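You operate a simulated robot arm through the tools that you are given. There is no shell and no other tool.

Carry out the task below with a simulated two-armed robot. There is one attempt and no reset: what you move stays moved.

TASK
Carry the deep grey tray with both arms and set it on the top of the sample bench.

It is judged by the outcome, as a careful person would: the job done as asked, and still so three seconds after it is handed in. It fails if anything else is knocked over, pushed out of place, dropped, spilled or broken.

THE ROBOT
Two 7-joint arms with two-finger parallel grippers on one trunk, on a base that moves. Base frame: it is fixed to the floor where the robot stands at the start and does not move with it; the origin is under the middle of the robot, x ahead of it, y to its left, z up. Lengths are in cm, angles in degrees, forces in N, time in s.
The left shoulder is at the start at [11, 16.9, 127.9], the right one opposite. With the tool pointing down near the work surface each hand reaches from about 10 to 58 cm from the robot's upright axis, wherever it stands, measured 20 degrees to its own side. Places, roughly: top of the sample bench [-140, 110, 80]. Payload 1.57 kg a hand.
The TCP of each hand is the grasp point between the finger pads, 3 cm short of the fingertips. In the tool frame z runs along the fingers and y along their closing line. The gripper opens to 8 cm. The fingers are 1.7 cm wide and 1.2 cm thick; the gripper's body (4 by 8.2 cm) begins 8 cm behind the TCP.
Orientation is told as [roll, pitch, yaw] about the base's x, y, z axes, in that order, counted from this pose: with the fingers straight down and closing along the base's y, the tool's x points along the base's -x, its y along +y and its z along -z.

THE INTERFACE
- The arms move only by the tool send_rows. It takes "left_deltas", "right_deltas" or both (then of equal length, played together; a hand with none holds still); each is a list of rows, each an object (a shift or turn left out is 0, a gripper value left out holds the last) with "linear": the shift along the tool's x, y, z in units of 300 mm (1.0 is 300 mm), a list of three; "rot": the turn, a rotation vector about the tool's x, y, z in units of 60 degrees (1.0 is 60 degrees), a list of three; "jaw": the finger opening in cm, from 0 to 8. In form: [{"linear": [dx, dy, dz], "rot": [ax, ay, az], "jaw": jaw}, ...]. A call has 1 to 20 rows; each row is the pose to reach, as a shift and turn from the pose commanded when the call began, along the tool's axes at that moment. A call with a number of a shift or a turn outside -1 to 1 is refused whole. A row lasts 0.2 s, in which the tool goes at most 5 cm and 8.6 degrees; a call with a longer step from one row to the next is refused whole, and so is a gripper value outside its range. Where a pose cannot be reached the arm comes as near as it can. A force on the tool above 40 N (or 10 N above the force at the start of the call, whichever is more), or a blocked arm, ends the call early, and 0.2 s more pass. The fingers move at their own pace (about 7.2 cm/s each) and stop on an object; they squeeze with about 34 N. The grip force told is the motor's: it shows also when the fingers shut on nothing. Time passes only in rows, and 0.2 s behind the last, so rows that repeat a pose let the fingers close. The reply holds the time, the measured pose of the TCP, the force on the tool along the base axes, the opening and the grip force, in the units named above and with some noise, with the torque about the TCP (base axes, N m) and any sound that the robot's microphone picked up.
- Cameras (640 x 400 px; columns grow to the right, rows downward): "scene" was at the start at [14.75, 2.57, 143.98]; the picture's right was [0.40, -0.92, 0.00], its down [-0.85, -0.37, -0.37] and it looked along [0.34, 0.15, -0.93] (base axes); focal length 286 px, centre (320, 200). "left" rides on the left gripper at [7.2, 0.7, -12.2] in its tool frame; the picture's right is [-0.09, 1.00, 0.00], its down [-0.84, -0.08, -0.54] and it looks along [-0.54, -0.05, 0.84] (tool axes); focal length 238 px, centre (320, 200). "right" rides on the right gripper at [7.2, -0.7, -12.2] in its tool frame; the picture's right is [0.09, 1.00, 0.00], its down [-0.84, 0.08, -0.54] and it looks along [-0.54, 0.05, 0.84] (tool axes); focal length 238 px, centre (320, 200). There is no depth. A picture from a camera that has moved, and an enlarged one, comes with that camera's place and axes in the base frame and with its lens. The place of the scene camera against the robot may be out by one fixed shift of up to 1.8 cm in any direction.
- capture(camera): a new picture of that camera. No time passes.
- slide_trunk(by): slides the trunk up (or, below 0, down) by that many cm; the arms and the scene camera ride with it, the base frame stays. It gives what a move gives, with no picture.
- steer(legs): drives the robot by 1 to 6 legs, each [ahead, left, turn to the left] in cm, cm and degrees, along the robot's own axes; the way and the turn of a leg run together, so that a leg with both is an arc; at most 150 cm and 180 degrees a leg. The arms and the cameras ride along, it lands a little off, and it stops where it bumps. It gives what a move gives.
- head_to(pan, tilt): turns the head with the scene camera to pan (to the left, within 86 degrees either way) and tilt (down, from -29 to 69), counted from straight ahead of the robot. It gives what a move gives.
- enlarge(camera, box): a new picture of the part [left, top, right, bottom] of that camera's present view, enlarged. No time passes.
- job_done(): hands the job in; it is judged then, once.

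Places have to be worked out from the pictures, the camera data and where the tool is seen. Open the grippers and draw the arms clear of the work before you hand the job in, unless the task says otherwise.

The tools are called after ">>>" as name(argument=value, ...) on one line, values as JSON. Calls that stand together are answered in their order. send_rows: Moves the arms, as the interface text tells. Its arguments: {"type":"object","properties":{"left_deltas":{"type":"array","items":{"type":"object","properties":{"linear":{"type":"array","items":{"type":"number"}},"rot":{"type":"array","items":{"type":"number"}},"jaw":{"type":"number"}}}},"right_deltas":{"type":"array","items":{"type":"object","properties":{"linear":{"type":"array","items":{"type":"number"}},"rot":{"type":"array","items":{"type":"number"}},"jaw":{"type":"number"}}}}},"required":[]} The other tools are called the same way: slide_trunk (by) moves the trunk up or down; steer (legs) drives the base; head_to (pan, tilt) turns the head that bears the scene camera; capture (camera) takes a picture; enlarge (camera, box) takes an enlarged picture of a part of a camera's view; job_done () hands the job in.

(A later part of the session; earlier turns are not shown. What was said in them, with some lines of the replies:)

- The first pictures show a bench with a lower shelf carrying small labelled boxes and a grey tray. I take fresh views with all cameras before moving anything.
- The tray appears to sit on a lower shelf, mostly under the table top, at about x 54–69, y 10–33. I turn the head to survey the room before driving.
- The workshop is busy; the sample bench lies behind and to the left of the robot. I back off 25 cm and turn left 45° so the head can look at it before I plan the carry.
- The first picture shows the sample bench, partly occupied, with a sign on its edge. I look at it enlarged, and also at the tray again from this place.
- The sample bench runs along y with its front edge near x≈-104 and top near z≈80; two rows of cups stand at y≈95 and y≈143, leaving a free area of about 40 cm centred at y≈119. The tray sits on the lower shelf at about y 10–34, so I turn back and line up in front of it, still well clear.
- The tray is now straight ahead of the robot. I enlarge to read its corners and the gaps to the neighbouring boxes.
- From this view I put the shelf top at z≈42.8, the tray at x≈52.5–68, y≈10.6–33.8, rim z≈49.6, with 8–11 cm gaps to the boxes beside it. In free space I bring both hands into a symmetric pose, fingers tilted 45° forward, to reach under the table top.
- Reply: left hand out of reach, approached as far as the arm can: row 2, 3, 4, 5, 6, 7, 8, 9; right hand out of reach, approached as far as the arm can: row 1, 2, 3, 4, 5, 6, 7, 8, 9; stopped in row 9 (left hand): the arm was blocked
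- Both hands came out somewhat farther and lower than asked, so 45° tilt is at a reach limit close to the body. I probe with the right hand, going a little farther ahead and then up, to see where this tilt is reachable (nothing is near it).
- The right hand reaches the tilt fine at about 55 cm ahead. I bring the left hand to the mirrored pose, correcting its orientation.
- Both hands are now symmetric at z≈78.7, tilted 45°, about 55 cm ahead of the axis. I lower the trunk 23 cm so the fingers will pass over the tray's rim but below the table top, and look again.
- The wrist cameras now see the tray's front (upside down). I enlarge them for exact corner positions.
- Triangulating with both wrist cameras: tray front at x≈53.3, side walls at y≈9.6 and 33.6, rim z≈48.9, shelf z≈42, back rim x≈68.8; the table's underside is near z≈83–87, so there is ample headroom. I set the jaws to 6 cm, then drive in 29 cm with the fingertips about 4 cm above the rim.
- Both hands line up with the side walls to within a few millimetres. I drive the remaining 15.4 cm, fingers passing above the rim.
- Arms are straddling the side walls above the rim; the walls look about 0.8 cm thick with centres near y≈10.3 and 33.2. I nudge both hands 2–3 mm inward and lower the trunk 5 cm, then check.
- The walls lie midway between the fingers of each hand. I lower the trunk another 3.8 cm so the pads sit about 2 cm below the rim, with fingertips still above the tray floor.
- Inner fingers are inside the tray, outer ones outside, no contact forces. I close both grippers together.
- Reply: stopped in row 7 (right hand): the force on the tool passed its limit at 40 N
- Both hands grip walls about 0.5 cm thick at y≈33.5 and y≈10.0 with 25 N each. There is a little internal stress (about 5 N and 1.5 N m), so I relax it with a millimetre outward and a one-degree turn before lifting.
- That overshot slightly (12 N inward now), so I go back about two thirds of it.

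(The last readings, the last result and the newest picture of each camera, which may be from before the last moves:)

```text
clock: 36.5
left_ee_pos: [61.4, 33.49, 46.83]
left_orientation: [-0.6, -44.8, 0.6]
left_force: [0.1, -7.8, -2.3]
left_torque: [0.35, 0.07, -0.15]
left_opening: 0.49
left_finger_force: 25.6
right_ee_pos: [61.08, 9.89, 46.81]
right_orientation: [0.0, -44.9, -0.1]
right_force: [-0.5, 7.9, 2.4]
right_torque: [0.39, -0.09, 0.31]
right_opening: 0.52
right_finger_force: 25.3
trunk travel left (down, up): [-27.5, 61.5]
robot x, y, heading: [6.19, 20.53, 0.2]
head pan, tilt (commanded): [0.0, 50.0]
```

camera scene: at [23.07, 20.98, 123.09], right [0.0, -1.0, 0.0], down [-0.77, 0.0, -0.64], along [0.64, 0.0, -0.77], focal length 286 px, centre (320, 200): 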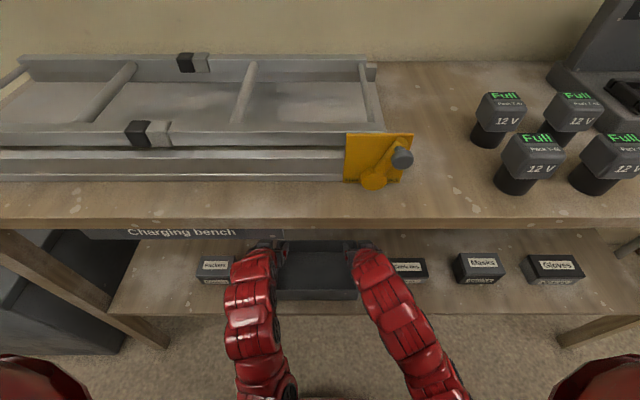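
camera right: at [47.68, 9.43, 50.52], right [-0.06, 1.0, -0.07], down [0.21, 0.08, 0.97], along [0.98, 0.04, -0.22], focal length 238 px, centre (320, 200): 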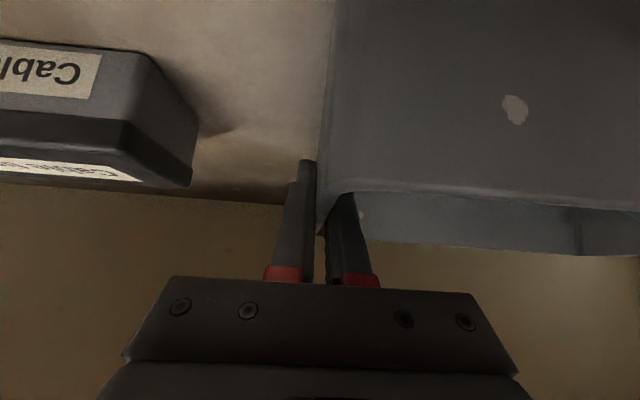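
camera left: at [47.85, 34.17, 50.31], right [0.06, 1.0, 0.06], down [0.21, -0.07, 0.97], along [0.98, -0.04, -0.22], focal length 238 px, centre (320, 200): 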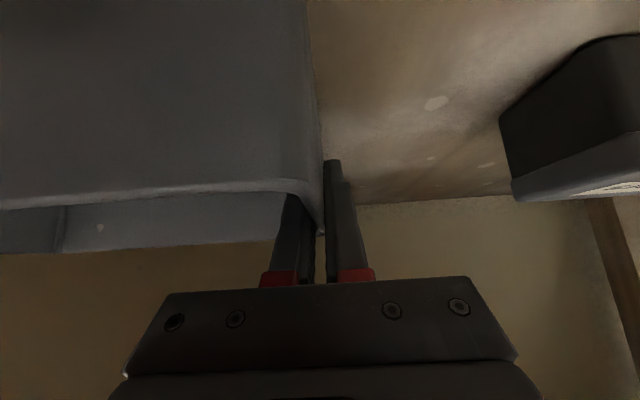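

Stress is small now. I lift 3 cm with the trunk (both hands rise together) and check weight and grip.

>>> slide_trunk(by=3)

>>> capture(camera="left")

>>> capture(camera="right")

>>> capture(camera="scene")

```text
clock: 37.2
left_ee_pos: [61.5, 33.45, 49.89]
left_orientation: [-0.6, -44.8, 0.7]
left_force: [1.2, -10.9, -5.7]
left_torque: [0.41, 0.6, -0.03]
left_opening: 0.47
left_finger_force: 24.8
right_ee_pos: [61.17, 9.9, 49.86]
right_orientation: [-0.1, -44.8, -0.1]
right_force: [-0.4, 9.7, 1.9]
right_torque: [0.41, -0.68, 0.31]
right_opening: 0.5
right_finger_force: 24.8
trunk travel left (down, up): [-30.5, 58.5]
robot x, y, heading: [5.52, 20.85, 0.2]
head pan, tilt (commanded): [0.0, 50.0]
```

```text
taken
camera left: at [47.89, 34.23, 53.4], right [0.06, 1.0, 0.06], down [0.21, -0.07, 0.97], along [0.98, -0.05, -0.22], focal length 238 px, centre (320, 200)
```

left: 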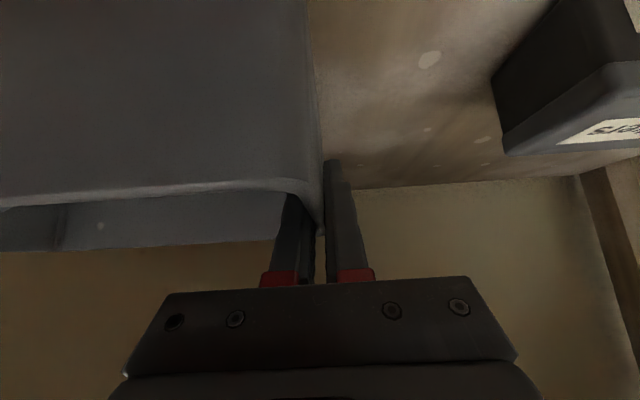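

```text
taken
camera right: at [47.6, 9.32, 53.55], right [-0.06, 1.0, -0.07], down [0.21, 0.08, 0.97], along [0.98, 0.05, -0.22], focal length 238 px, centre (320, 200)
```

right: 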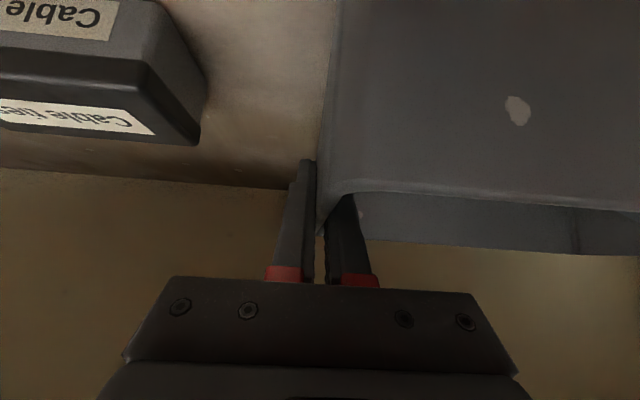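

```text
taken
camera scene: at [23.03, 20.97, 117.3], right [0.0, -1.0, 0.0], down [-0.77, 0.0, -0.64], along [0.64, 0.0, -0.77], focal length 286 px, centre (320, 200)
```

scene: 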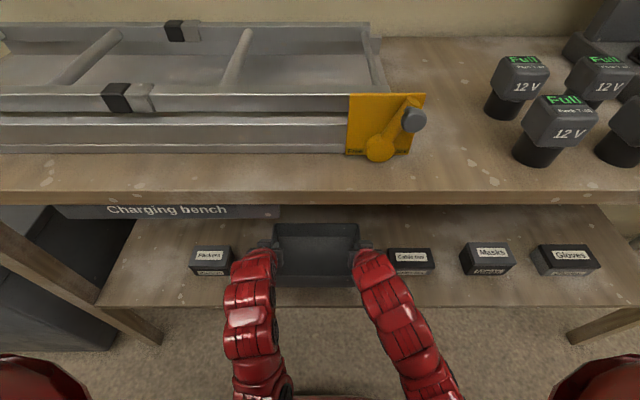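

The tray came up cleanly with both hands (about 4 N total) and stays level. I raise 2 cm more, then back straight out 30 cm from under the table.

>>> slide_trunk(by=2)

>>> steer(legs=[[-15, 0, 0], [-17, 0, 0]])

>>> capture(camera="scene")

>>> capture(camera="left")

>>> capture(camera="right")

```text
clock: 37.9
left_ee_pos: [61.42, 33.46, 51.77]
left_orientation: [-0.5, -44.8, 0.7]
left_force: [1.5, -11.7, -5.3]
left_torque: [0.43, 0.62, -0.02]
left_opening: 0.51
left_finger_force: 25.0
right_ee_pos: [61.17, 9.89, 51.9]
right_orientation: [-0.1, -44.8, -0.1]
right_force: [-1.5, 10.4, 2.3]
right_torque: [0.47, -0.7, 0.39]
right_opening: 0.51
right_finger_force: 25.1
trunk travel left (down, up): [-32.5, 56.5]
robot x, y, heading: [5.65, 20.53, 0.1]
head pan, tilt (commanded): [0.0, 50.0]
```

```text
clock: 40.3
left_ee_pos: [29.46, 33.41, 51.88]
left_orientation: [-0.7, -44.8, 0.6]
left_force: [0.8, -14.6, -5.2]
left_torque: [0.48, -0.2, 0.02]
left_opening: 0.48
left_finger_force: 25.2
right_ee_pos: [29.14, 9.94, 51.9]
right_orientation: [-0.1, -44.8, -0.2]
right_force: [-0.5, 14.9, 2.5]
right_torque: [0.48, 0.17, 0.31]
right_opening: 0.49
right_finger_force: 25.7
trunk travel left (down, up): [-32.5, 56.5]
robot x, y, heading: [-26.1, 20.74, 0.1]
head pan, tilt (commanded): [0.0, 50.0]
```

```text
taken
camera scene: at [-9.08, 21.0, 119.31], right [0.0, -1.0, 0.0], down [-0.77, 0.0, -0.64], along [0.64, 0.0, -0.77], focal length 286 px, centre (320, 200)
```

scene: 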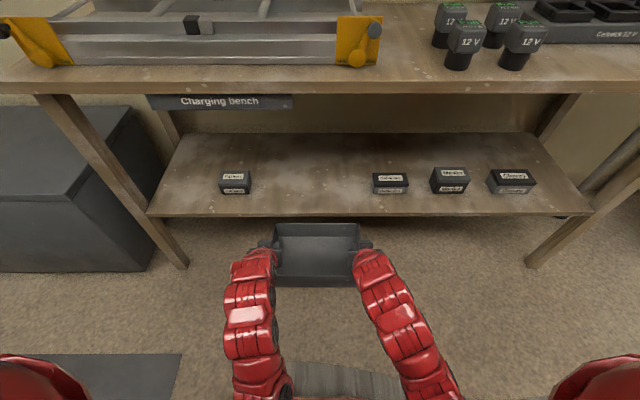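

```text
taken
camera left: at [15.88, 34.18, 55.44], right [0.06, 1.0, 0.06], down [0.21, -0.07, 0.97], along [0.98, -0.05, -0.21], focal length 238 px, centre (320, 200)
```

left: 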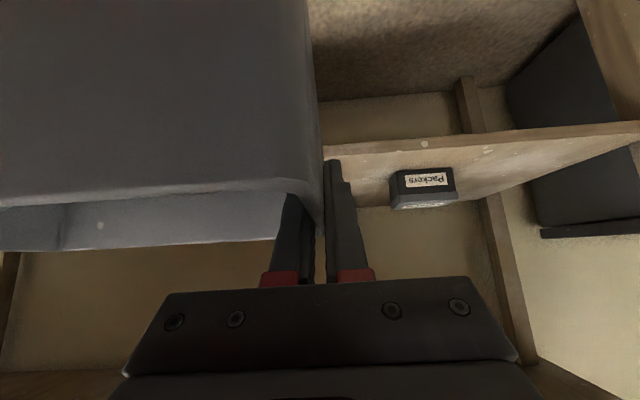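

```text
taken
camera right: at [15.5, 9.27, 55.57], right [-0.06, 1.0, -0.07], down [0.21, 0.08, 0.97], along [0.98, 0.04, -0.22], focal length 238 px, centre (320, 200)
```

right: 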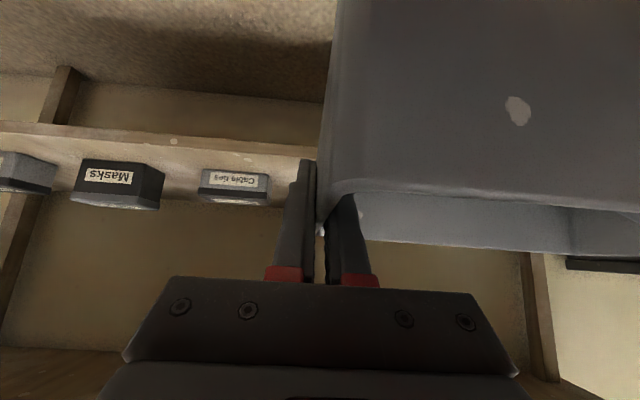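

The tray is clear of the shelf and all boxes stand where they were. I back off 3 cm more, raise the trunk 41 cm so the tray's bottom is near z≈88, and check.

>>> steer(legs=[[-3, 0, 0]])

>>> slide_trunk(by=20)

>>> slide_trunk(by=21)

>>> capture(camera="scene")

```text
clock: 41.1
left_ee_pos: [26.39, 33.43, 51.86]
left_orientation: [-0.6, -44.8, 0.5]
left_force: [0.7, -0.1, -4.3]
left_torque: [0.24, -0.34, -0.24]
left_opening: 0.51
left_finger_force: 25.5
right_ee_pos: [26.12, 9.81, 51.9]
right_orientation: [-0.1, -44.8, -0.2]
right_force: [-0.4, -0.1, 2.3]
right_torque: [0.49, 0.37, 0.38]
right_opening: 0.49
right_finger_force: 24.9
trunk travel left (down, up): [-32.5, 56.5]
robot x, y, heading: [-29.46, 20.67, -0.3]
head pan, tilt (commanded): [0.0, 50.0]
```

```text
clock: 43.3
left_ee_pos: [26.45, 33.33, 71.77]
left_orientation: [-0.7, -44.6, 0.5]
left_force: [0.3, 2.4, -4.2]
left_torque: [0.28, 0.23, -0.31]
left_opening: 0.48
left_finger_force: 25.3
right_ee_pos: [26.22, 9.97, 71.87]
right_orientation: [-0.1, -44.9, -0.3]
right_force: [-0.6, -1.0, 2.0]
right_torque: [0.46, -0.27, 0.36]
right_opening: 0.51
right_finger_force: 25.6
trunk travel left (down, up): [-52.5, 36.5]
robot x, y, heading: [-29.15, 21.04, -0.1]
head pan, tilt (commanded): [0.0, 50.0]
```

```text
clock: 45.6
left_ee_pos: [26.58, 33.22, 92.78]
left_orientation: [-0.5, -44.8, 0.5]
left_force: [0.1, 1.0, -4.3]
left_torque: [0.17, 0.05, -0.35]
left_opening: 0.47
left_finger_force: 24.7
right_ee_pos: [26.11, 9.82, 92.82]
right_orientation: [-0.2, -44.7, -0.3]
right_force: [-0.2, -1.9, 2.2]
right_torque: [0.43, -0.11, 0.31]
right_opening: 0.48
right_finger_force: 25.1
trunk travel left (down, up): [-73.5, 15.5]
robot x, y, heading: [-29.43, 20.71, -0.4]
head pan, tilt (commanded): [0.0, 50.0]
```

```text
taken
camera scene: at [-11.99, 21.0, 160.29], right [0.0, -1.0, 0.0], down [-0.77, 0.0, -0.64], along [0.64, 0.0, -0.77], focal length 286 px, centre (320, 200)
```

scene: 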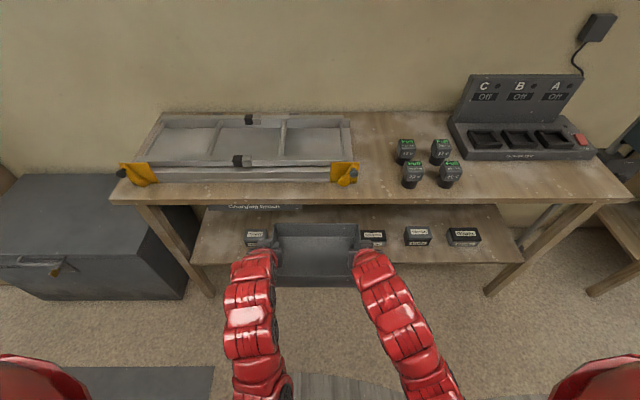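

The tray hangs level at z≈88. I turn left in two 90° steps, where the surroundings looked open.

>>> steer(legs=[[0, 0, 90]])

>>> capture(camera="scene")

```text
clock: 49.8
left_ee_pos: [-42.09, 76.48, 92.79]
left_orientation: [-0.6, -44.8, 90.8]
left_force: [-1.2, 0.2, -4.6]
left_torque: [-0.01, 0.22, -0.31]
left_opening: 0.48
left_finger_force: 25.5
right_ee_pos: [-18.82, 76.2, 92.81]
right_orientation: [-0.1, -44.8, 90.1]
right_force: [0.7, 0.7, 1.6]
right_torque: [0.0, 0.38, 0.33]
right_opening: 0.48
right_finger_force: 25.0
trunk travel left (down, up): [-73.5, 15.5]
robot x, y, heading: [-29.12, 20.56, 89.9]
head pan, tilt (commanded): [0.0, 50.0]
```

```text
taken
camera scene: at [-27.79, 36.81, 160.3], right [1.0, 0.0, 0.0], down [0.0, -0.77, -0.64], along [0.0, 0.64, -0.77], focal length 286 px, centre (320, 200)
```

scene: 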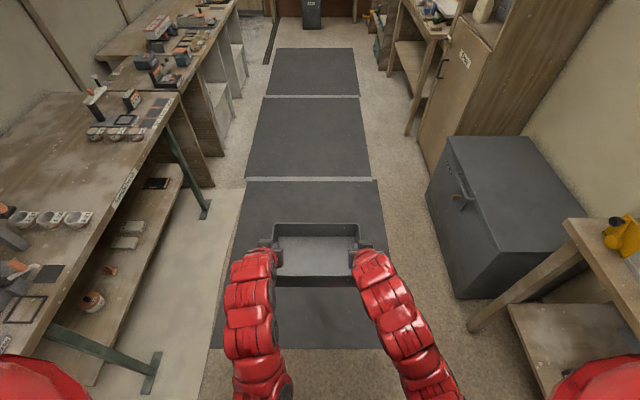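

From here the sample bench shows clearly: edge at x≈-105, cups at y≈95 and y≈143, free between. The side behind the robot to its right is unseen, so I drive ahead along +y first and turn only once I'm abreast of the free area.

>>> steer(legs=[[49, 0, 0], [49, 0, 0]])

>>> head_to(pan=60, tilt=40)

>>> capture(camera="scene")

```text
clock: 55.3
left_ee_pos: [-43.11, 176.28, 92.77]
left_orientation: [-0.7, -44.8, 90.9]
left_force: [-0.6, 0.0, -3.9]
left_torque: [0.15, 0.15, -0.37]
left_opening: 0.5
left_finger_force: 25.0
right_ee_pos: [-19.51, 176.12, 92.86]
right_orientation: [-0.1, -44.7, 90.2]
right_force: [1.8, 0.2, 1.1]
right_torque: [-0.1, 0.33, 0.31]
right_opening: 0.49
right_finger_force: 25.2
trunk travel left (down, up): [-73.5, 15.5]
robot x, y, heading: [-30.01, 120.56, 90.4]
head pan, tilt (commanded): [0.0, 50.0]
```

```text
clock: 56.6
left_ee_pos: [-43.06, 176.18, 92.84]
left_orientation: [-0.7, -44.7, 91.0]
left_force: [-0.9, 0.0, -2.6]
left_torque: [0.19, 0.16, -0.38]
left_opening: 0.49
left_finger_force: 25.0
right_ee_pos: [-19.56, 176.07, 92.77]
right_orientation: [-0.1, -44.8, 90.2]
right_force: [0.4, 1.0, 0.3]
right_torque: [-0.11, 0.33, 0.27]
right_opening: 0.48
right_finger_force: 25.3
trunk travel left (down, up): [-73.5, 15.5]
robot x, y, heading: [-29.96, 120.58, 90.3]
head pan, tilt (commanded): [60.0, 40.0]
```

```text
taken
camera scene: at [-35.93, 133.13, 161.71], right [0.5, 0.87, 0.0], down [0.56, -0.32, -0.77], along [-0.66, 0.38, -0.64], focal length 286 px, centre (320, 200)
```

scene: 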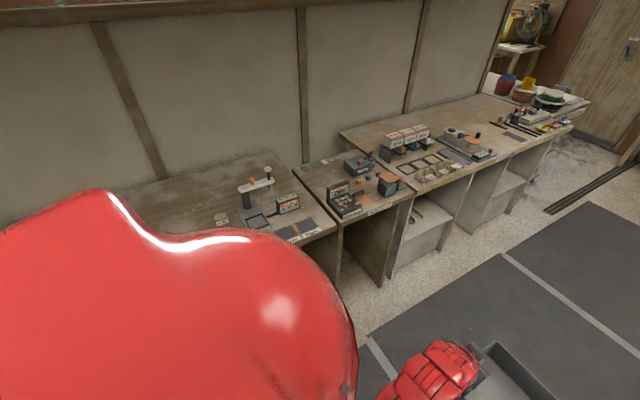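

The sweep region is clear and the tray rides above bench height. I turn left to face the sample bench, and look straight at it.

>>> steer(legs=[[0, 0, 89.7]])

>>> head_to(pan=0, tilt=50)

>>> capture(camera="scene")

>>> capture(camera="left")

>>> capture(camera="right")

```text
clock: 60.7
left_ee_pos: [-86.26, 109.87, 92.83]
left_orientation: [-0.6, -44.9, 178.4]
left_force: [0.5, -1.9, -3.4]
left_torque: [-0.14, 0.15, -0.4]
left_opening: 0.49
left_finger_force: 25.4
right_ee_pos: [-84.94, 133.39, 92.88]
right_orientation: [0.0, -44.8, 177.6]
right_force: [-1.1, 1.7, 0.1]
right_torque: [-0.35, -0.1, 0.24]
right_opening: 0.49
right_finger_force: 24.6
trunk travel left (down, up): [-73.5, 15.5]
robot x, y, heading: [-29.86, 120.61, 177.9]
head pan, tilt (commanded): [60.0, 40.0]
```

```text
clock: 62.0
left_ee_pos: [-86.22, 109.94, 92.87]
left_orientation: [-0.6, -44.7, 178.5]
left_force: [0.4, -1.0, -2.3]
left_torque: [-0.09, 0.2, -0.35]
left_opening: 0.5
left_finger_force: 25.3
right_ee_pos: [-84.89, 133.51, 92.97]
right_orientation: [-0.2, -44.8, 177.6]
right_force: [0.5, 0.7, 0.5]
right_torque: [-0.29, -0.12, 0.26]
right_opening: 0.48
right_finger_force: 25.4
trunk travel left (down, up): [-73.5, 15.5]
robot x, y, heading: [-29.79, 120.77, 177.7]
head pan, tilt (commanded): [0.0, 50.0]
```

```text
taken
camera scene: at [-44.25, 121.49, 160.3], right [0.04, 1.0, 0.0], down [0.77, -0.03, -0.64], along [-0.64, 0.03, -0.77], focal length 286 px, centre (320, 200)
```

scene: 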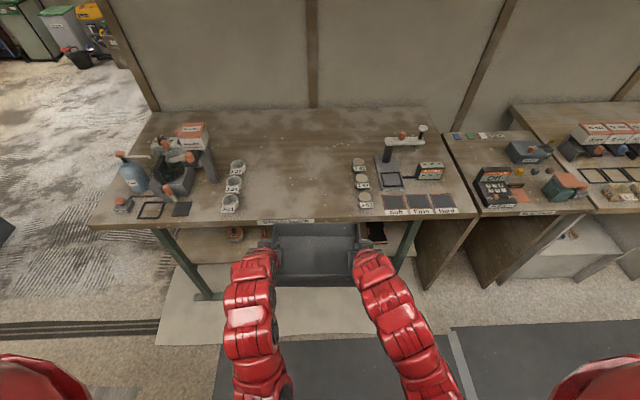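

```text
taken
camera left: at [-72.41, 108.95, 96.39], right [-0.1, -0.99, 0.06], down [-0.21, 0.08, 0.97], along [-0.97, 0.09, -0.22], focal length 238 px, centre (320, 200)
```

left: 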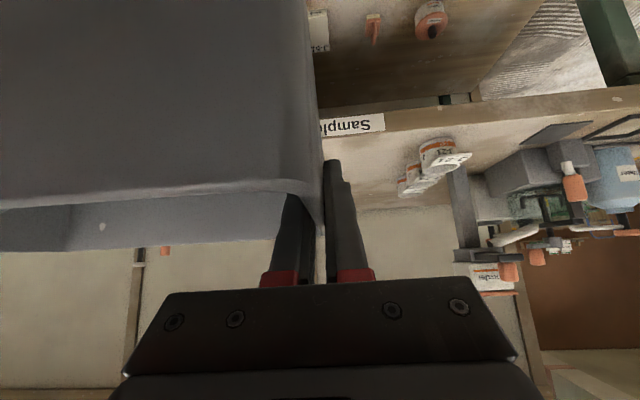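

```text
taken
camera right: at [-71.17, 133.53, 96.55], right [0.02, -1.0, -0.07], down [-0.22, -0.07, 0.97], along [-0.98, -0.01, -0.22], focal length 238 px, centre (320, 200)
```

right: 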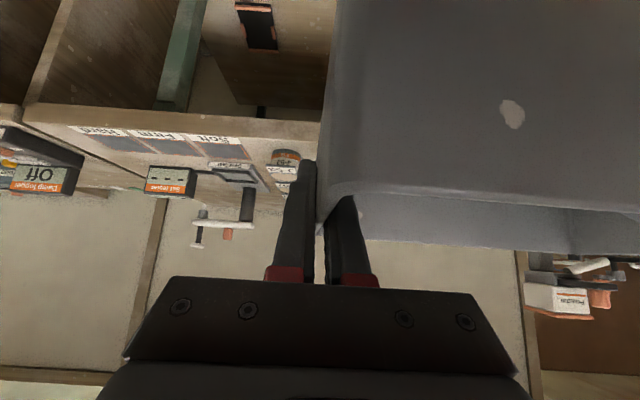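

The bench top is near z≈80.5 with its edge at x≈-102.5; the free strip between the cups is y≈96–138. I correct heading by +2.2° and shift left a little so the tray centres at y≈117.

>>> steer(legs=[[0, 0, 2.2], [0, 2.3, 0]])

>>> capture(camera="scene")

>>> enlarge(camera="scene", box=[180, 130, 420, 290])

```text
clock: 63.2
left_ee_pos: [-85.83, 105.6, 92.89]
left_orientation: [-0.5, -44.6, -179.5]
left_force: [0.3, -1.2, -4.0]
left_torque: [-0.14, -0.24, -0.32]
left_opening: 0.48
left_finger_force: 25.3
right_ee_pos: [-85.4, 129.19, 92.83]
right_orientation: [0.0, -44.7, 179.8]
right_force: [-0.2, 1.0, 0.2]
right_torque: [-0.31, 0.31, 0.29]
right_opening: 0.47
right_finger_force: 25.4
trunk travel left (down, up): [-73.5, 15.5]
robot x, y, heading: [-29.86, 118.31, 179.9]
head pan, tilt (commanded): [0.0, 50.0]
```

```text
taken
camera scene: at [-44.26, 118.82, 160.3], right [0.0, 1.0, 0.0], down [0.77, 0.0, -0.64], along [-0.64, 0.0, -0.77], focal length 286 px, centre (320, 200)
```

scene: 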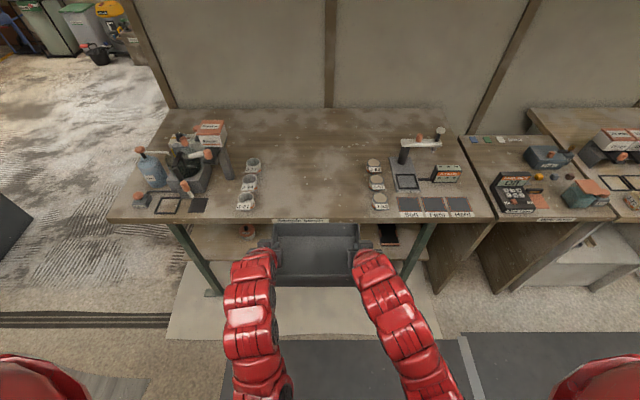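

```text
2.50 times, centred on (300, 210) of scene
camera zoom: at [-44.26, 118.82, 160.3], right [0.0, 1.0, 0.0], down [0.77, 0.0, -0.64], along [-0.64, 0.0, -0.77], focal length 716 px, centre (370, 175)
```

zoom: 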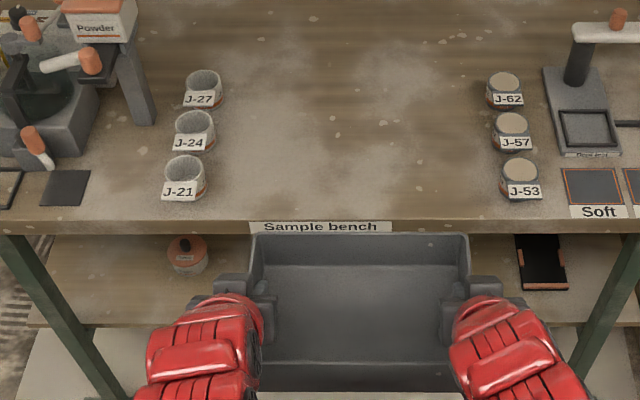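

The tray is centred at y≈117.4 against a free strip of y≈96.3–136.9, so I aim 0.8 cm further left while driving ahead. I go half way first, with the tray's bottom about 7 cm above the bench.

>>> steer(legs=[[17, 0.8, 0]])

>>> capture(camera="scene")

>>> capture(camera="left")

>>> capture(camera="right")

```text
clock: 64.7
left_ee_pos: [-102.63, 104.93, 92.72]
left_orientation: [-0.6, -44.7, -179.4]
left_force: [0.0, -0.8, -2.8]
left_torque: [-0.13, 0.13, -0.35]
left_opening: 0.52
left_finger_force: 25.2
right_ee_pos: [-102.48, 128.32, 92.82]
right_orientation: [-0.1, -44.7, 179.8]
right_force: [-0.6, 0.8, -0.3]
right_torque: [-0.26, -0.06, 0.3]
right_opening: 0.46
right_finger_force: 25.0
trunk travel left (down, up): [-73.5, 15.5]
robot x, y, heading: [-47.01, 117.46, 179.7]
head pan, tilt (commanded): [0.0, 50.0]
```

```text
taken
camera scene: at [-61.26, 117.84, 160.29], right [0.0, 1.0, 0.0], down [0.77, 0.0, -0.64], along [-0.64, 0.0, -0.77], focal length 286 px, centre (320, 200)
```

scene: 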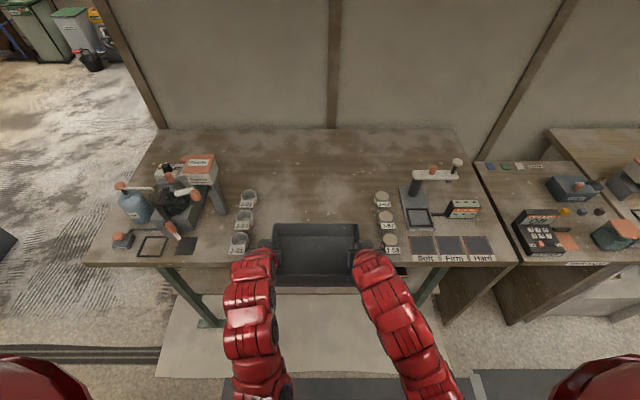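

```text
taken
camera left: at [-88.91, 104.28, 96.38], right [-0.06, -1.0, 0.06], down [-0.21, 0.07, 0.97], along [-0.97, 0.05, -0.22], focal length 238 px, centre (320, 200)
```

left: 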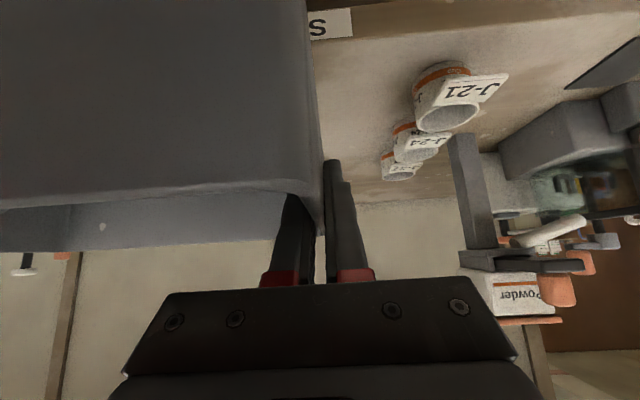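

```text
taken
camera right: at [-88.62, 128.89, 96.54], right [0.06, -1.0, -0.07], down [-0.21, -0.08, 0.97], along [-0.98, -0.05, -0.22], focal length 238 px, centre (320, 200)
```

right: 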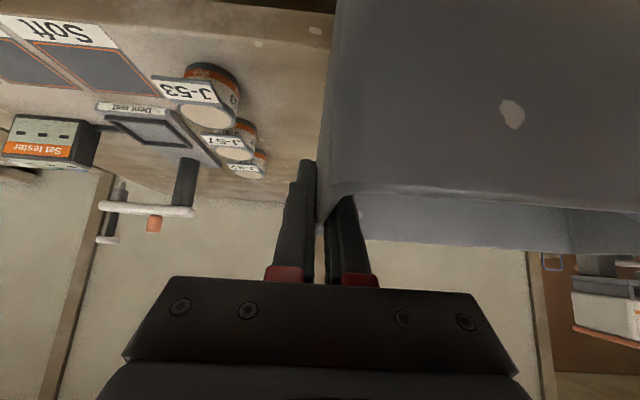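

Both cup rows are clear to either side (inner edges y≈96.3 and 136; hands span about 100.8–132.4). I drive the remaining 17.5 cm.

>>> steer(legs=[[17.5, 0, 0]])

>>> capture(camera="scene")

>>> capture(camera="left")

>>> capture(camera="right")

```text
clock: 66.1
left_ee_pos: [-120.1, 104.92, 92.76]
left_orientation: [-0.6, -44.6, -179.4]
left_force: [-0.2, -1.4, -2.8]
left_torque: [-0.09, 0.09, -0.4]
left_opening: 0.48
left_finger_force: 25.1
right_ee_pos: [-119.81, 128.4, 92.79]
right_orientation: [-0.2, -44.8, 179.7]
right_force: [-1.2, 1.5, 0.3]
right_torque: [-0.22, -0.1, 0.3]
right_opening: 0.49
right_finger_force: 24.8
trunk travel left (down, up): [-73.5, 15.5]
robot x, y, heading: [-64.74, 117.54, 179.8]
head pan, tilt (commanded): [0.0, 50.0]
```

```text
taken
camera scene: at [-78.66, 117.89, 160.29], right [0.0, 1.0, 0.0], down [0.77, 0.0, -0.64], along [-0.64, 0.0, -0.77], focal length 286 px, centre (320, 200)
```

scene: 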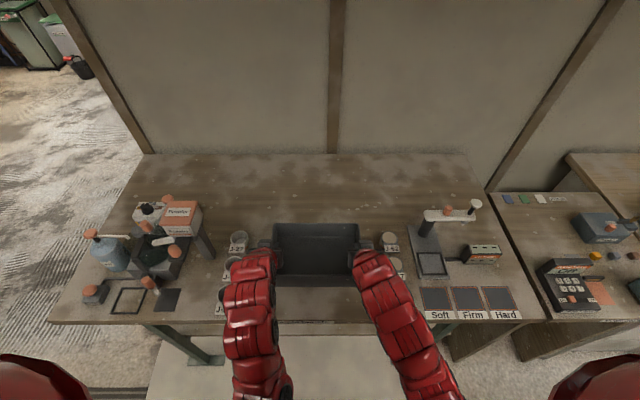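

```text
taken
camera left: at [-106.32, 104.38, 96.38], right [-0.06, -1.0, 0.06], down [-0.21, 0.07, 0.97], along [-0.97, 0.05, -0.22], focal length 238 px, centre (320, 200)
```

left: 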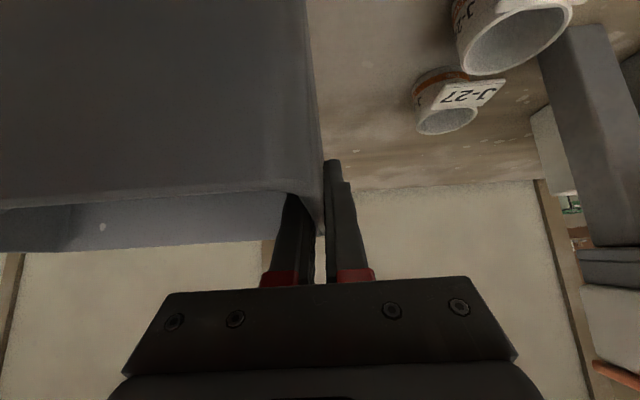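

```text
taken
camera right: at [-106.0, 128.99, 96.55], right [0.06, -1.0, -0.07], down [-0.21, -0.08, 0.97], along [-0.98, -0.04, -0.22], focal length 238 px, centre (320, 200)
```

right: 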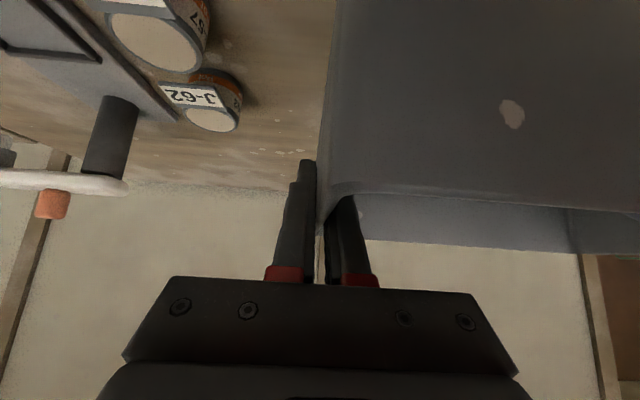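

The tray is over the free area, clear of the cups. I lower 5.5 cm and check the remaining gap.

>>> slide_trunk(by=-5.5)

>>> capture(camera="left")

>>> capture(camera="right")

>>> enlarge(camera="scene", box=[180, 180, 460, 340])

```text
clock: 67.1
left_ee_pos: [-120.18, 104.92, 87.38]
left_orientation: [-0.6, -44.6, -179.5]
left_force: [1.5, -0.8, -2.2]
left_torque: [-0.07, 0.32, -0.43]
left_opening: 0.48
left_finger_force: 25.2
right_ee_pos: [-119.84, 128.33, 87.36]
right_orientation: [-0.2, -44.8, 179.7]
right_force: [-0.7, 1.3, 0.3]
right_torque: [-0.18, -0.27, 0.32]
right_opening: 0.46
right_finger_force: 25.2
trunk travel left (down, up): [-68.0, 21.0]
robot x, y, heading: [-64.27, 117.18, 179.8]
head pan, tilt (commanded): [0.0, 50.0]
```

```text
taken
camera left: at [-106.29, 104.38, 90.89], right [-0.06, -1.0, 0.06], down [-0.21, 0.07, 0.97], along [-0.97, 0.05, -0.22], focal length 238 px, centre (320, 200)
```

left: 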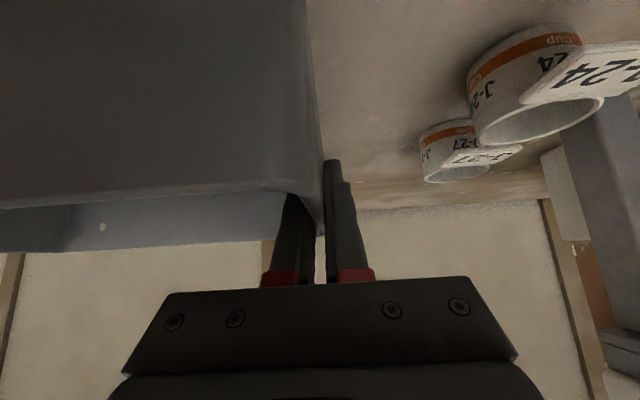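

```text
taken
camera right: at [-105.97, 128.99, 91.06], right [0.06, -1.0, -0.07], down [-0.21, -0.08, 0.97], along [-0.98, -0.04, -0.22], focal length 238 px, centre (320, 200)
```

right: 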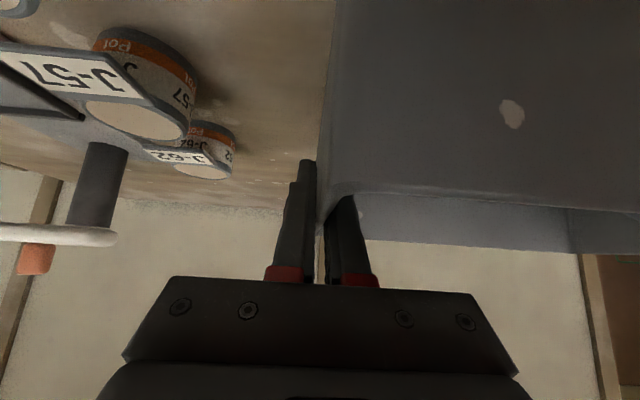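

```text
2.29 times, centred on (320, 260) of scene
camera zoom: at [-78.6, 117.89, 154.8], right [0.0, 1.0, 0.0], down [0.77, 0.0, -0.64], along [-0.64, 0.0, -0.77], focal length 655 px, centre (320, 63)
```

zoom: 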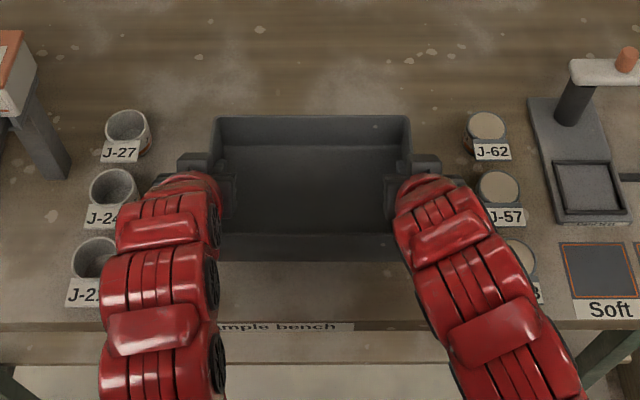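

Everything is still aligned, with about 2 cm left under the tray. I lower 1.3 cm and then in small steps, watching the vertical forces for contact.

>>> slide_trunk(by=-1.3)

>>> slide_trunk(by=-0.4)

```text
clock: 67.7
left_ee_pos: [-120.14, 104.8, 85.88]
left_orientation: [-0.6, -44.7, -179.4]
left_force: [-0.1, -0.7, -1.8]
left_torque: [-0.07, 0.05, -0.42]
left_opening: 0.5
left_finger_force: 24.9
right_ee_pos: [-119.88, 128.41, 86.03]
right_orientation: [-0.1, -44.7, 179.7]
right_force: [-0.8, 0.9, -0.2]
right_torque: [-0.17, -0.05, 0.28]
right_opening: 0.52
right_finger_force: 25.2
trunk travel left (down, up): [-66.7, 22.3]
robot x, y, heading: [-64.21, 117.33, 180.0]
head pan, tilt (commanded): [0.0, 50.0]
```

```text
clock: 68.2
left_ee_pos: [-120.03, 104.92, 85.62]
left_orientation: [-0.6, -44.7, -179.5]
left_force: [-0.4, -0.9, -2.3]
left_torque: [-0.08, -0.11, -0.39]
left_opening: 0.49
left_finger_force: 25.4
right_ee_pos: [-119.71, 128.5, 85.68]
right_orientation: [-0.1, -44.8, 179.7]
right_force: [-1.0, 1.7, 0.4]
right_torque: [-0.15, 0.14, 0.24]
right_opening: 0.47
right_finger_force: 24.7
trunk travel left (down, up): [-66.3, 22.7]
robot x, y, heading: [-64.19, 117.47, 179.7]
head pan, tilt (commanded): [0.0, 50.0]
```

No contact yet (sum about -2 N as when hanging). I continue with 0.3–0.4 cm steps.

>>> slide_trunk(by=-0.4)

>>> slide_trunk(by=-0.3)

```text
clock: 68.8
left_ee_pos: [-120.22, 105.01, 85.16]
left_orientation: [-0.6, -44.7, -179.5]
left_force: [-0.2, -0.8, -2.8]
left_torque: [-0.07, -0.2, -0.41]
left_opening: 0.49
left_finger_force: 25.0
right_ee_pos: [-119.94, 128.4, 85.24]
right_orientation: [-0.1, -44.7, 179.7]
right_force: [-0.3, 1.4, -0.1]
right_torque: [-0.16, 0.16, 0.23]
right_opening: 0.49
right_finger_force: 25.6
trunk travel left (down, up): [-65.9, 23.1]
robot x, y, heading: [-64.01, 117.56, 179.7]
head pan, tilt (commanded): [0.0, 50.0]
```

```text
clock: 69.3
left_ee_pos: [-120.12, 104.91, 84.85]
left_orientation: [-0.6, -44.8, -179.6]
left_force: [0.7, -0.5, -2.2]
left_torque: [-0.04, -0.2, -0.46]
left_opening: 0.5
left_finger_force: 25.0
right_ee_pos: [-119.75, 128.43, 84.9]
right_orientation: [-0.1, -44.8, 179.7]
right_force: [-0.9, -0.1, 0.4]
right_torque: [-0.16, 0.23, 0.24]
right_opening: 0.48
right_finger_force: 25.1
trunk travel left (down, up): [-65.6, 23.4]
robot x, y, heading: [-64.48, 117.49, 179.7]
head pan, tilt (commanded): [0.0, 50.0]
```

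Still hanging free. I look at the gap from the wrist cameras and scene before going further.

>>> slide_trunk(by=-0.3)

>>> capture(camera="left")

>>> capture(camera="right")

>>> enlarge(camera="scene", box=[220, 200, 420, 320])

```text
clock: 69.8
left_ee_pos: [-120.12, 104.96, 84.82]
left_orientation: [-0.6, -44.8, -179.6]
left_force: [-2.4, -1.0, 8.3]
left_torque: [-0.08, -0.79, -0.4]
left_opening: 0.5
left_finger_force: 24.8
right_ee_pos: [-119.65, 128.46, 84.87]
right_orientation: [-0.1, -45.0, 179.7]
right_force: [-4.4, 0.6, 10.2]
right_torque: [-0.2, -0.86, 0.19]
right_opening: 0.48
right_finger_force: 25.8
trunk travel left (down, up): [-65.3, 23.7]
robot x, y, heading: [-64.26, 117.93, 179.6]
head pan, tilt (commanded): [0.0, 50.0]
```

```text
taken
camera left: at [-106.28, 104.38, 88.32], right [-0.06, -1.0, 0.06], down [-0.21, 0.07, 0.98], along [-0.98, 0.05, -0.21], focal length 238 px, centre (320, 200)
```

left: 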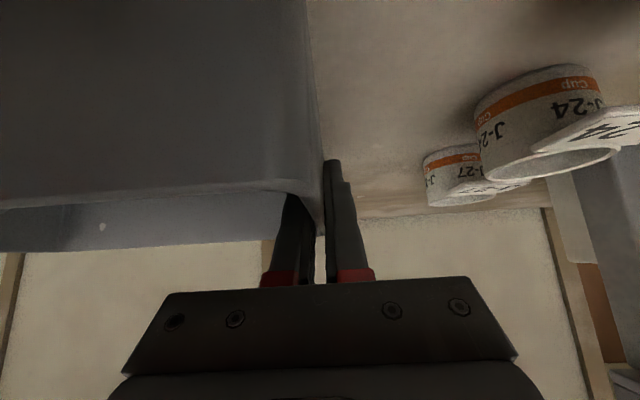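

```text
taken
camera right: at [-105.95, 128.99, 88.48], right [0.06, -1.0, -0.07], down [-0.21, -0.08, 0.97], along [-0.98, -0.04, -0.21], focal length 238 px, centre (320, 200)
```

right: 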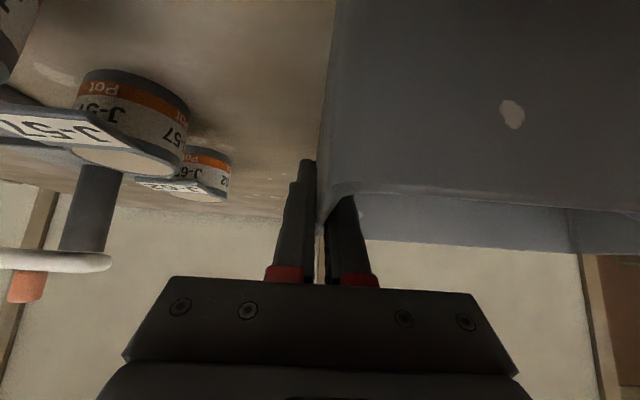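

```text
3.20 times, centred on (320, 260) of scene
camera zoom: at [-78.5, 117.9, 152.15], right [0.0, 1.0, 0.0], down [0.77, 0.0, -0.64], along [-0.64, 0.0, -0.77], focal length 917 px, centre (320, 8)
```

zoom: 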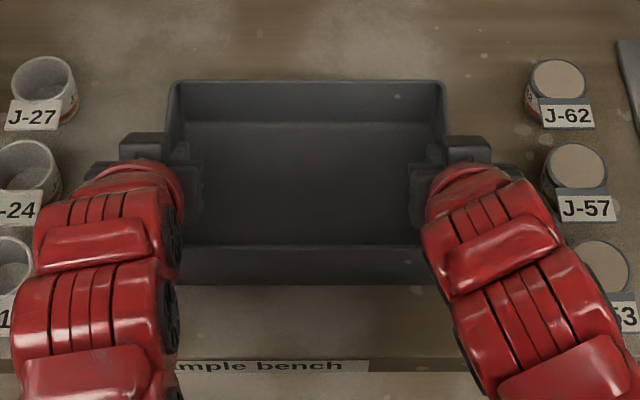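

Contact: forces turned to +8 and +10 N, so the tray rests on the bench (top at z≈80). I ease off 0.1 cm and open both grippers to 3 cm.

>>> slide_trunk(by=0.1)

>>> send_rows(left_deltas=[{"jaw": 1}, {"jaw": 2}, {"jaw": 3}, {"jaw": 3}, {"jaw": 3}], right_deltas=[{"jaw": 1}, {"jaw": 2}, {"jaw": 3}, {"jaw": 3}, {"jaw": 3}])

>>> capture(camera="left")

>>> capture(camera="right")

```text
clock: 70.3
left_ee_pos: [-120.12, 104.92, 84.73]
left_orientation: [-0.6, -44.9, -179.5]
left_force: [-2.0, -0.8, 6.6]
left_torque: [-0.12, -0.06, -0.36]
left_opening: 0.48
left_finger_force: 25.2
right_ee_pos: [-119.89, 128.5, 84.85]
right_orientation: [-0.1, -44.8, 179.8]
right_force: [-3.3, 0.8, 6.4]
right_torque: [-0.21, -0.09, 0.25]
right_opening: 0.47
right_finger_force: 25.3
trunk travel left (down, up): [-65.4, 23.6]
robot x, y, heading: [-64.53, 118.0, 179.8]
head pan, tilt (commanded): [0.0, 50.0]
```

```text
clock: 71.5
left_ee_pos: [-120.12, 104.93, 84.72]
left_orientation: [-0.7, -44.6, -179.4]
left_force: [-0.2, 0.0, -0.1]
left_torque: [-0.01, -0.03, -0.03]
left_opening: 3.0
left_finger_force: 0.0
right_ee_pos: [-119.88, 128.31, 84.76]
right_orientation: [-0.1, -44.8, 179.7]
right_force: [0.2, -0.3, -0.5]
right_torque: [-0.02, 0.0, -0.02]
right_opening: 3.0
right_finger_force: 0.0
trunk travel left (down, up): [-65.4, 23.6]
robot x, y, heading: [-64.31, 117.45, 179.4]
head pan, tilt (commanded): [0.0, 50.0]
```

```text
taken
camera left: at [-106.29, 104.38, 88.29], right [-0.06, -1.0, 0.06], down [-0.21, 0.07, 0.97], along [-0.97, 0.05, -0.22], focal length 238 px, centre (320, 200)
```

left: 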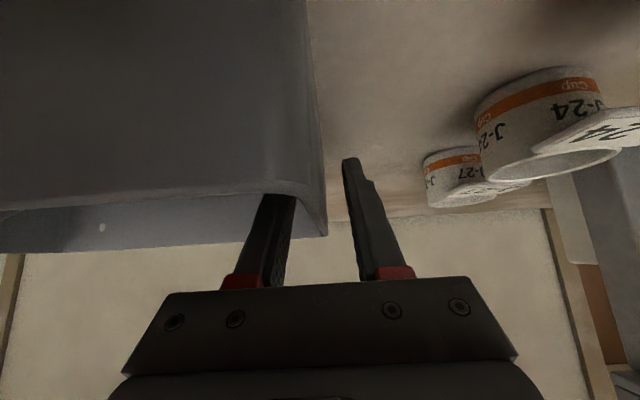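

```text
taken
camera right: at [-105.96, 128.99, 88.46], right [0.06, -1.0, -0.07], down [-0.21, -0.08, 0.97], along [-0.98, -0.04, -0.22], focal length 238 px, centre (320, 200)
```

right: 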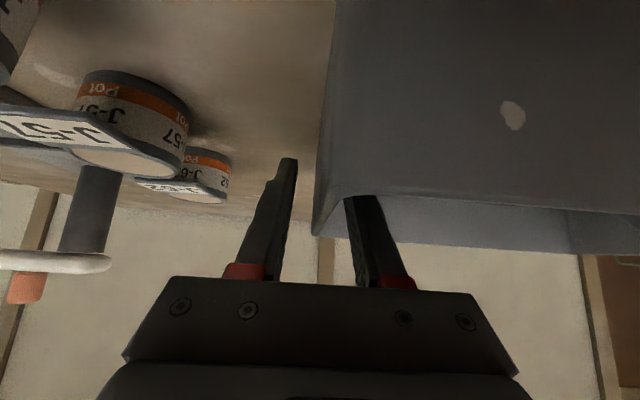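

Both grippers are free of the walls (zero forces) and the tray stayed put. I raise the trunk 14 cm straight up so the fingertips clear the rim, then check.

>>> slide_trunk(by=14)

>>> capture(camera="scene")

>>> capture(camera="left")

>>> capture(camera="right")

```text
clock: 73.2
left_ee_pos: [-120.26, 104.97, 98.64]
left_orientation: [-0.6, -44.7, -179.6]
left_force: [0.5, 0.6, -0.4]
left_torque: [0.01, 0.01, 0.0]
left_opening: 3.0
left_finger_force: 0.1
right_ee_pos: [-119.75, 128.58, 98.71]
right_orientation: [-0.2, -44.8, 179.7]
right_force: [0.6, 0.4, 0.0]
right_torque: [0.02, 0.02, 0.02]
right_opening: 2.98
right_finger_force: 0.0
trunk travel left (down, up): [-79.4, 9.6]
robot x, y, heading: [-64.41, 117.67, 179.8]
head pan, tilt (commanded): [0.0, 50.0]
```

```text
taken
camera scene: at [-78.61, 117.9, 166.19], right [0.0, 1.0, 0.0], down [0.77, 0.0, -0.64], along [-0.64, 0.0, -0.77], focal length 286 px, centre (320, 200)
```

scene: 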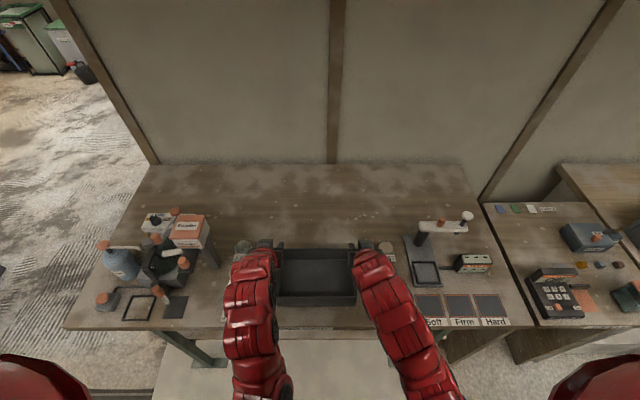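

```text
taken
camera left: at [-106.3, 104.38, 102.28], right [-0.06, -1.0, 0.06], down [-0.21, 0.07, 0.97], along [-0.97, 0.05, -0.22], focal length 238 px, centre (320, 200)
```

left: 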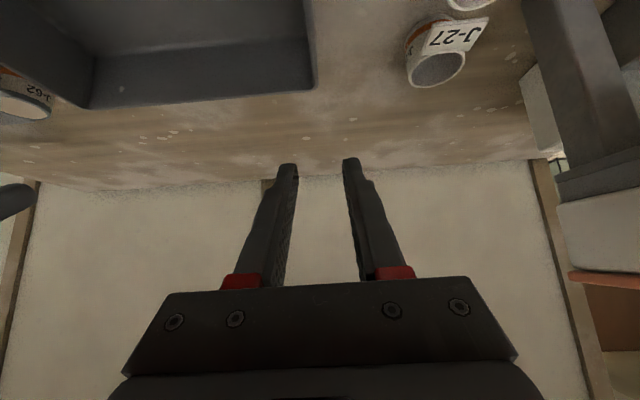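

```text
taken
camera right: at [-105.98, 128.99, 102.46], right [0.06, -1.0, -0.07], down [-0.21, -0.08, 0.97], along [-0.98, -0.04, -0.22], focal length 238 px, centre (320, 200)
```

right: 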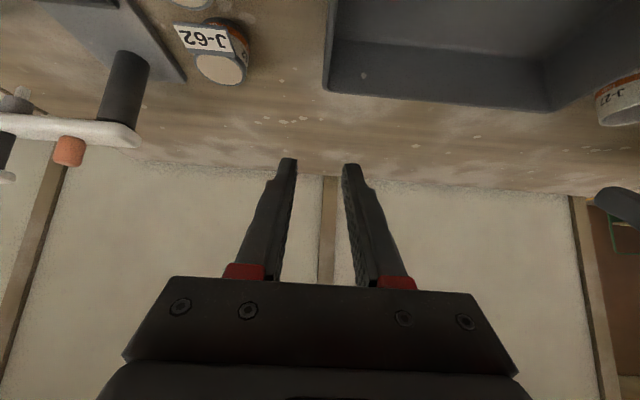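

The tray stands on the bench and the fingers are well above it. I back straight off 36 cm, the way I came, and look at the result.

>>> steer(legs=[[-36, 0, 0]])

>>> capture(camera="scene")

>>> enlarge(camera="scene", box=[180, 120, 440, 280])

```text
clock: 75.5
left_ee_pos: [-84.07, 104.94, 98.59]
left_orientation: [-0.5, -44.6, -179.8]
left_force: [-0.2, 0.5, 0.1]
left_torque: [0.02, -0.01, -0.01]
left_opening: 3.01
left_finger_force: 0.1
right_ee_pos: [-83.7, 128.49, 98.81]
right_orientation: [-0.1, -44.8, 179.6]
right_force: [0.9, 0.0, -0.5]
right_torque: [0.0, 0.01, 0.04]
right_opening: 2.98
right_finger_force: 0.0
trunk travel left (down, up): [-79.4, 9.6]
robot x, y, heading: [-28.25, 117.45, 179.6]
head pan, tilt (commanded): [0.0, 50.0]
```

```text
taken
camera scene: at [-42.65, 117.77, 166.2], right [0.01, 1.0, 0.0], down [0.77, -0.01, -0.64], along [-0.64, 0.01, -0.77], focal length 286 px, centre (320, 200)
```

scene: 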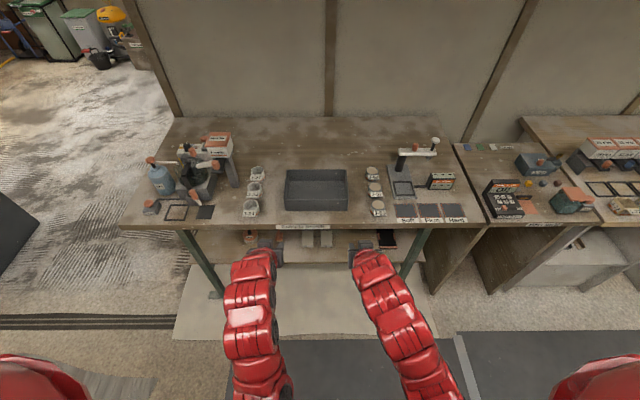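

```text
2.46 times, centred on (310, 200) of scene
camera zoom: at [-42.65, 117.77, 166.2], right [0.01, 1.0, 0.0], down [0.77, -0.01, -0.64], along [-0.64, 0.01, -0.77], focal length 705 px, centre (345, 200)
```

zoom: 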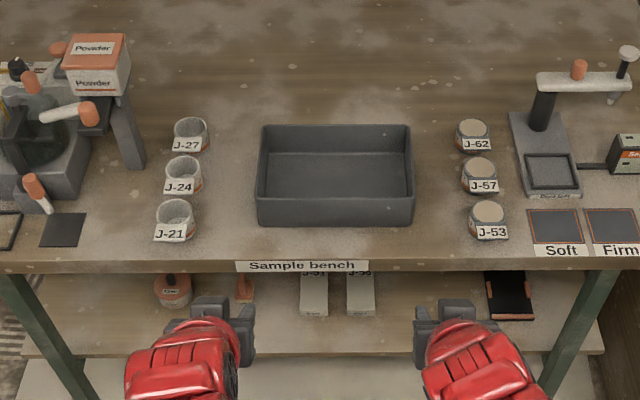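

The tray stands squarely on the sample bench between the cup rows, nothing else moved. I open the grippers fully, well away from everything, then hand in.

>>> send_rows(left_deltas=[{"jaw": 8}, {"jaw": 8}, {"jaw": 8}, {"jaw": 8}], right_deltas=[{"jaw": 8}, {"jaw": 8}, {"jaw": 8}, {"jaw": 8}])

>>> capture(camera="scene")

```text
clock: 76.5
left_ee_pos: [-84.12, 104.97, 98.67]
left_orientation: [-0.6, -44.6, -179.8]
left_force: [-0.3, -0.2, -0.1]
left_torque: [0.0, 0.0, 0.0]
left_opening: 7.99
left_finger_force: 0.0
right_ee_pos: [-83.69, 128.4, 98.66]
right_orientation: [-0.1, -44.9, 179.5]
right_force: [0.0, -0.4, 0.2]
right_torque: [0.01, 0.0, -0.03]
right_opening: 7.99
right_finger_force: 0.1
trunk travel left (down, up): [-79.4, 9.6]
robot x, y, heading: [-28.04, 117.6, 179.3]
head pan, tilt (commanded): [0.0, 50.0]
```

```text
taken
camera scene: at [-42.64, 117.77, 166.2], right [0.01, 1.0, 0.0], down [0.77, -0.01, -0.64], along [-0.64, 0.01, -0.77], focal length 286 px, centre (320, 200)
```

scene: 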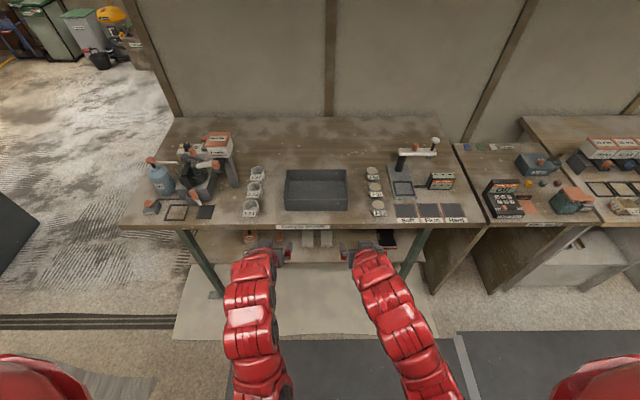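

The tray is at rest on the sample bench, both grippers are open and the arms are drawn clear. I hand the job in.

>>> job_done()

```text
The job is handed in.
```

I carried the deep grey tray with both arms from the charging bench's lower shelf and set it on top of the sample bench. It stands between the two rows of cups, its near edge roughly 10 cm in from the bench's front edge.

In the pictures I took, nothing else had moved. The boxes on the charging bench shelf stood where they were after I lifted the tray out. The cups and equipment on the sample bench looked undisturbed in the last picture. Both grippers are open and the arms are clear of the bench. The job has been handed in, but no verdict came back with it.
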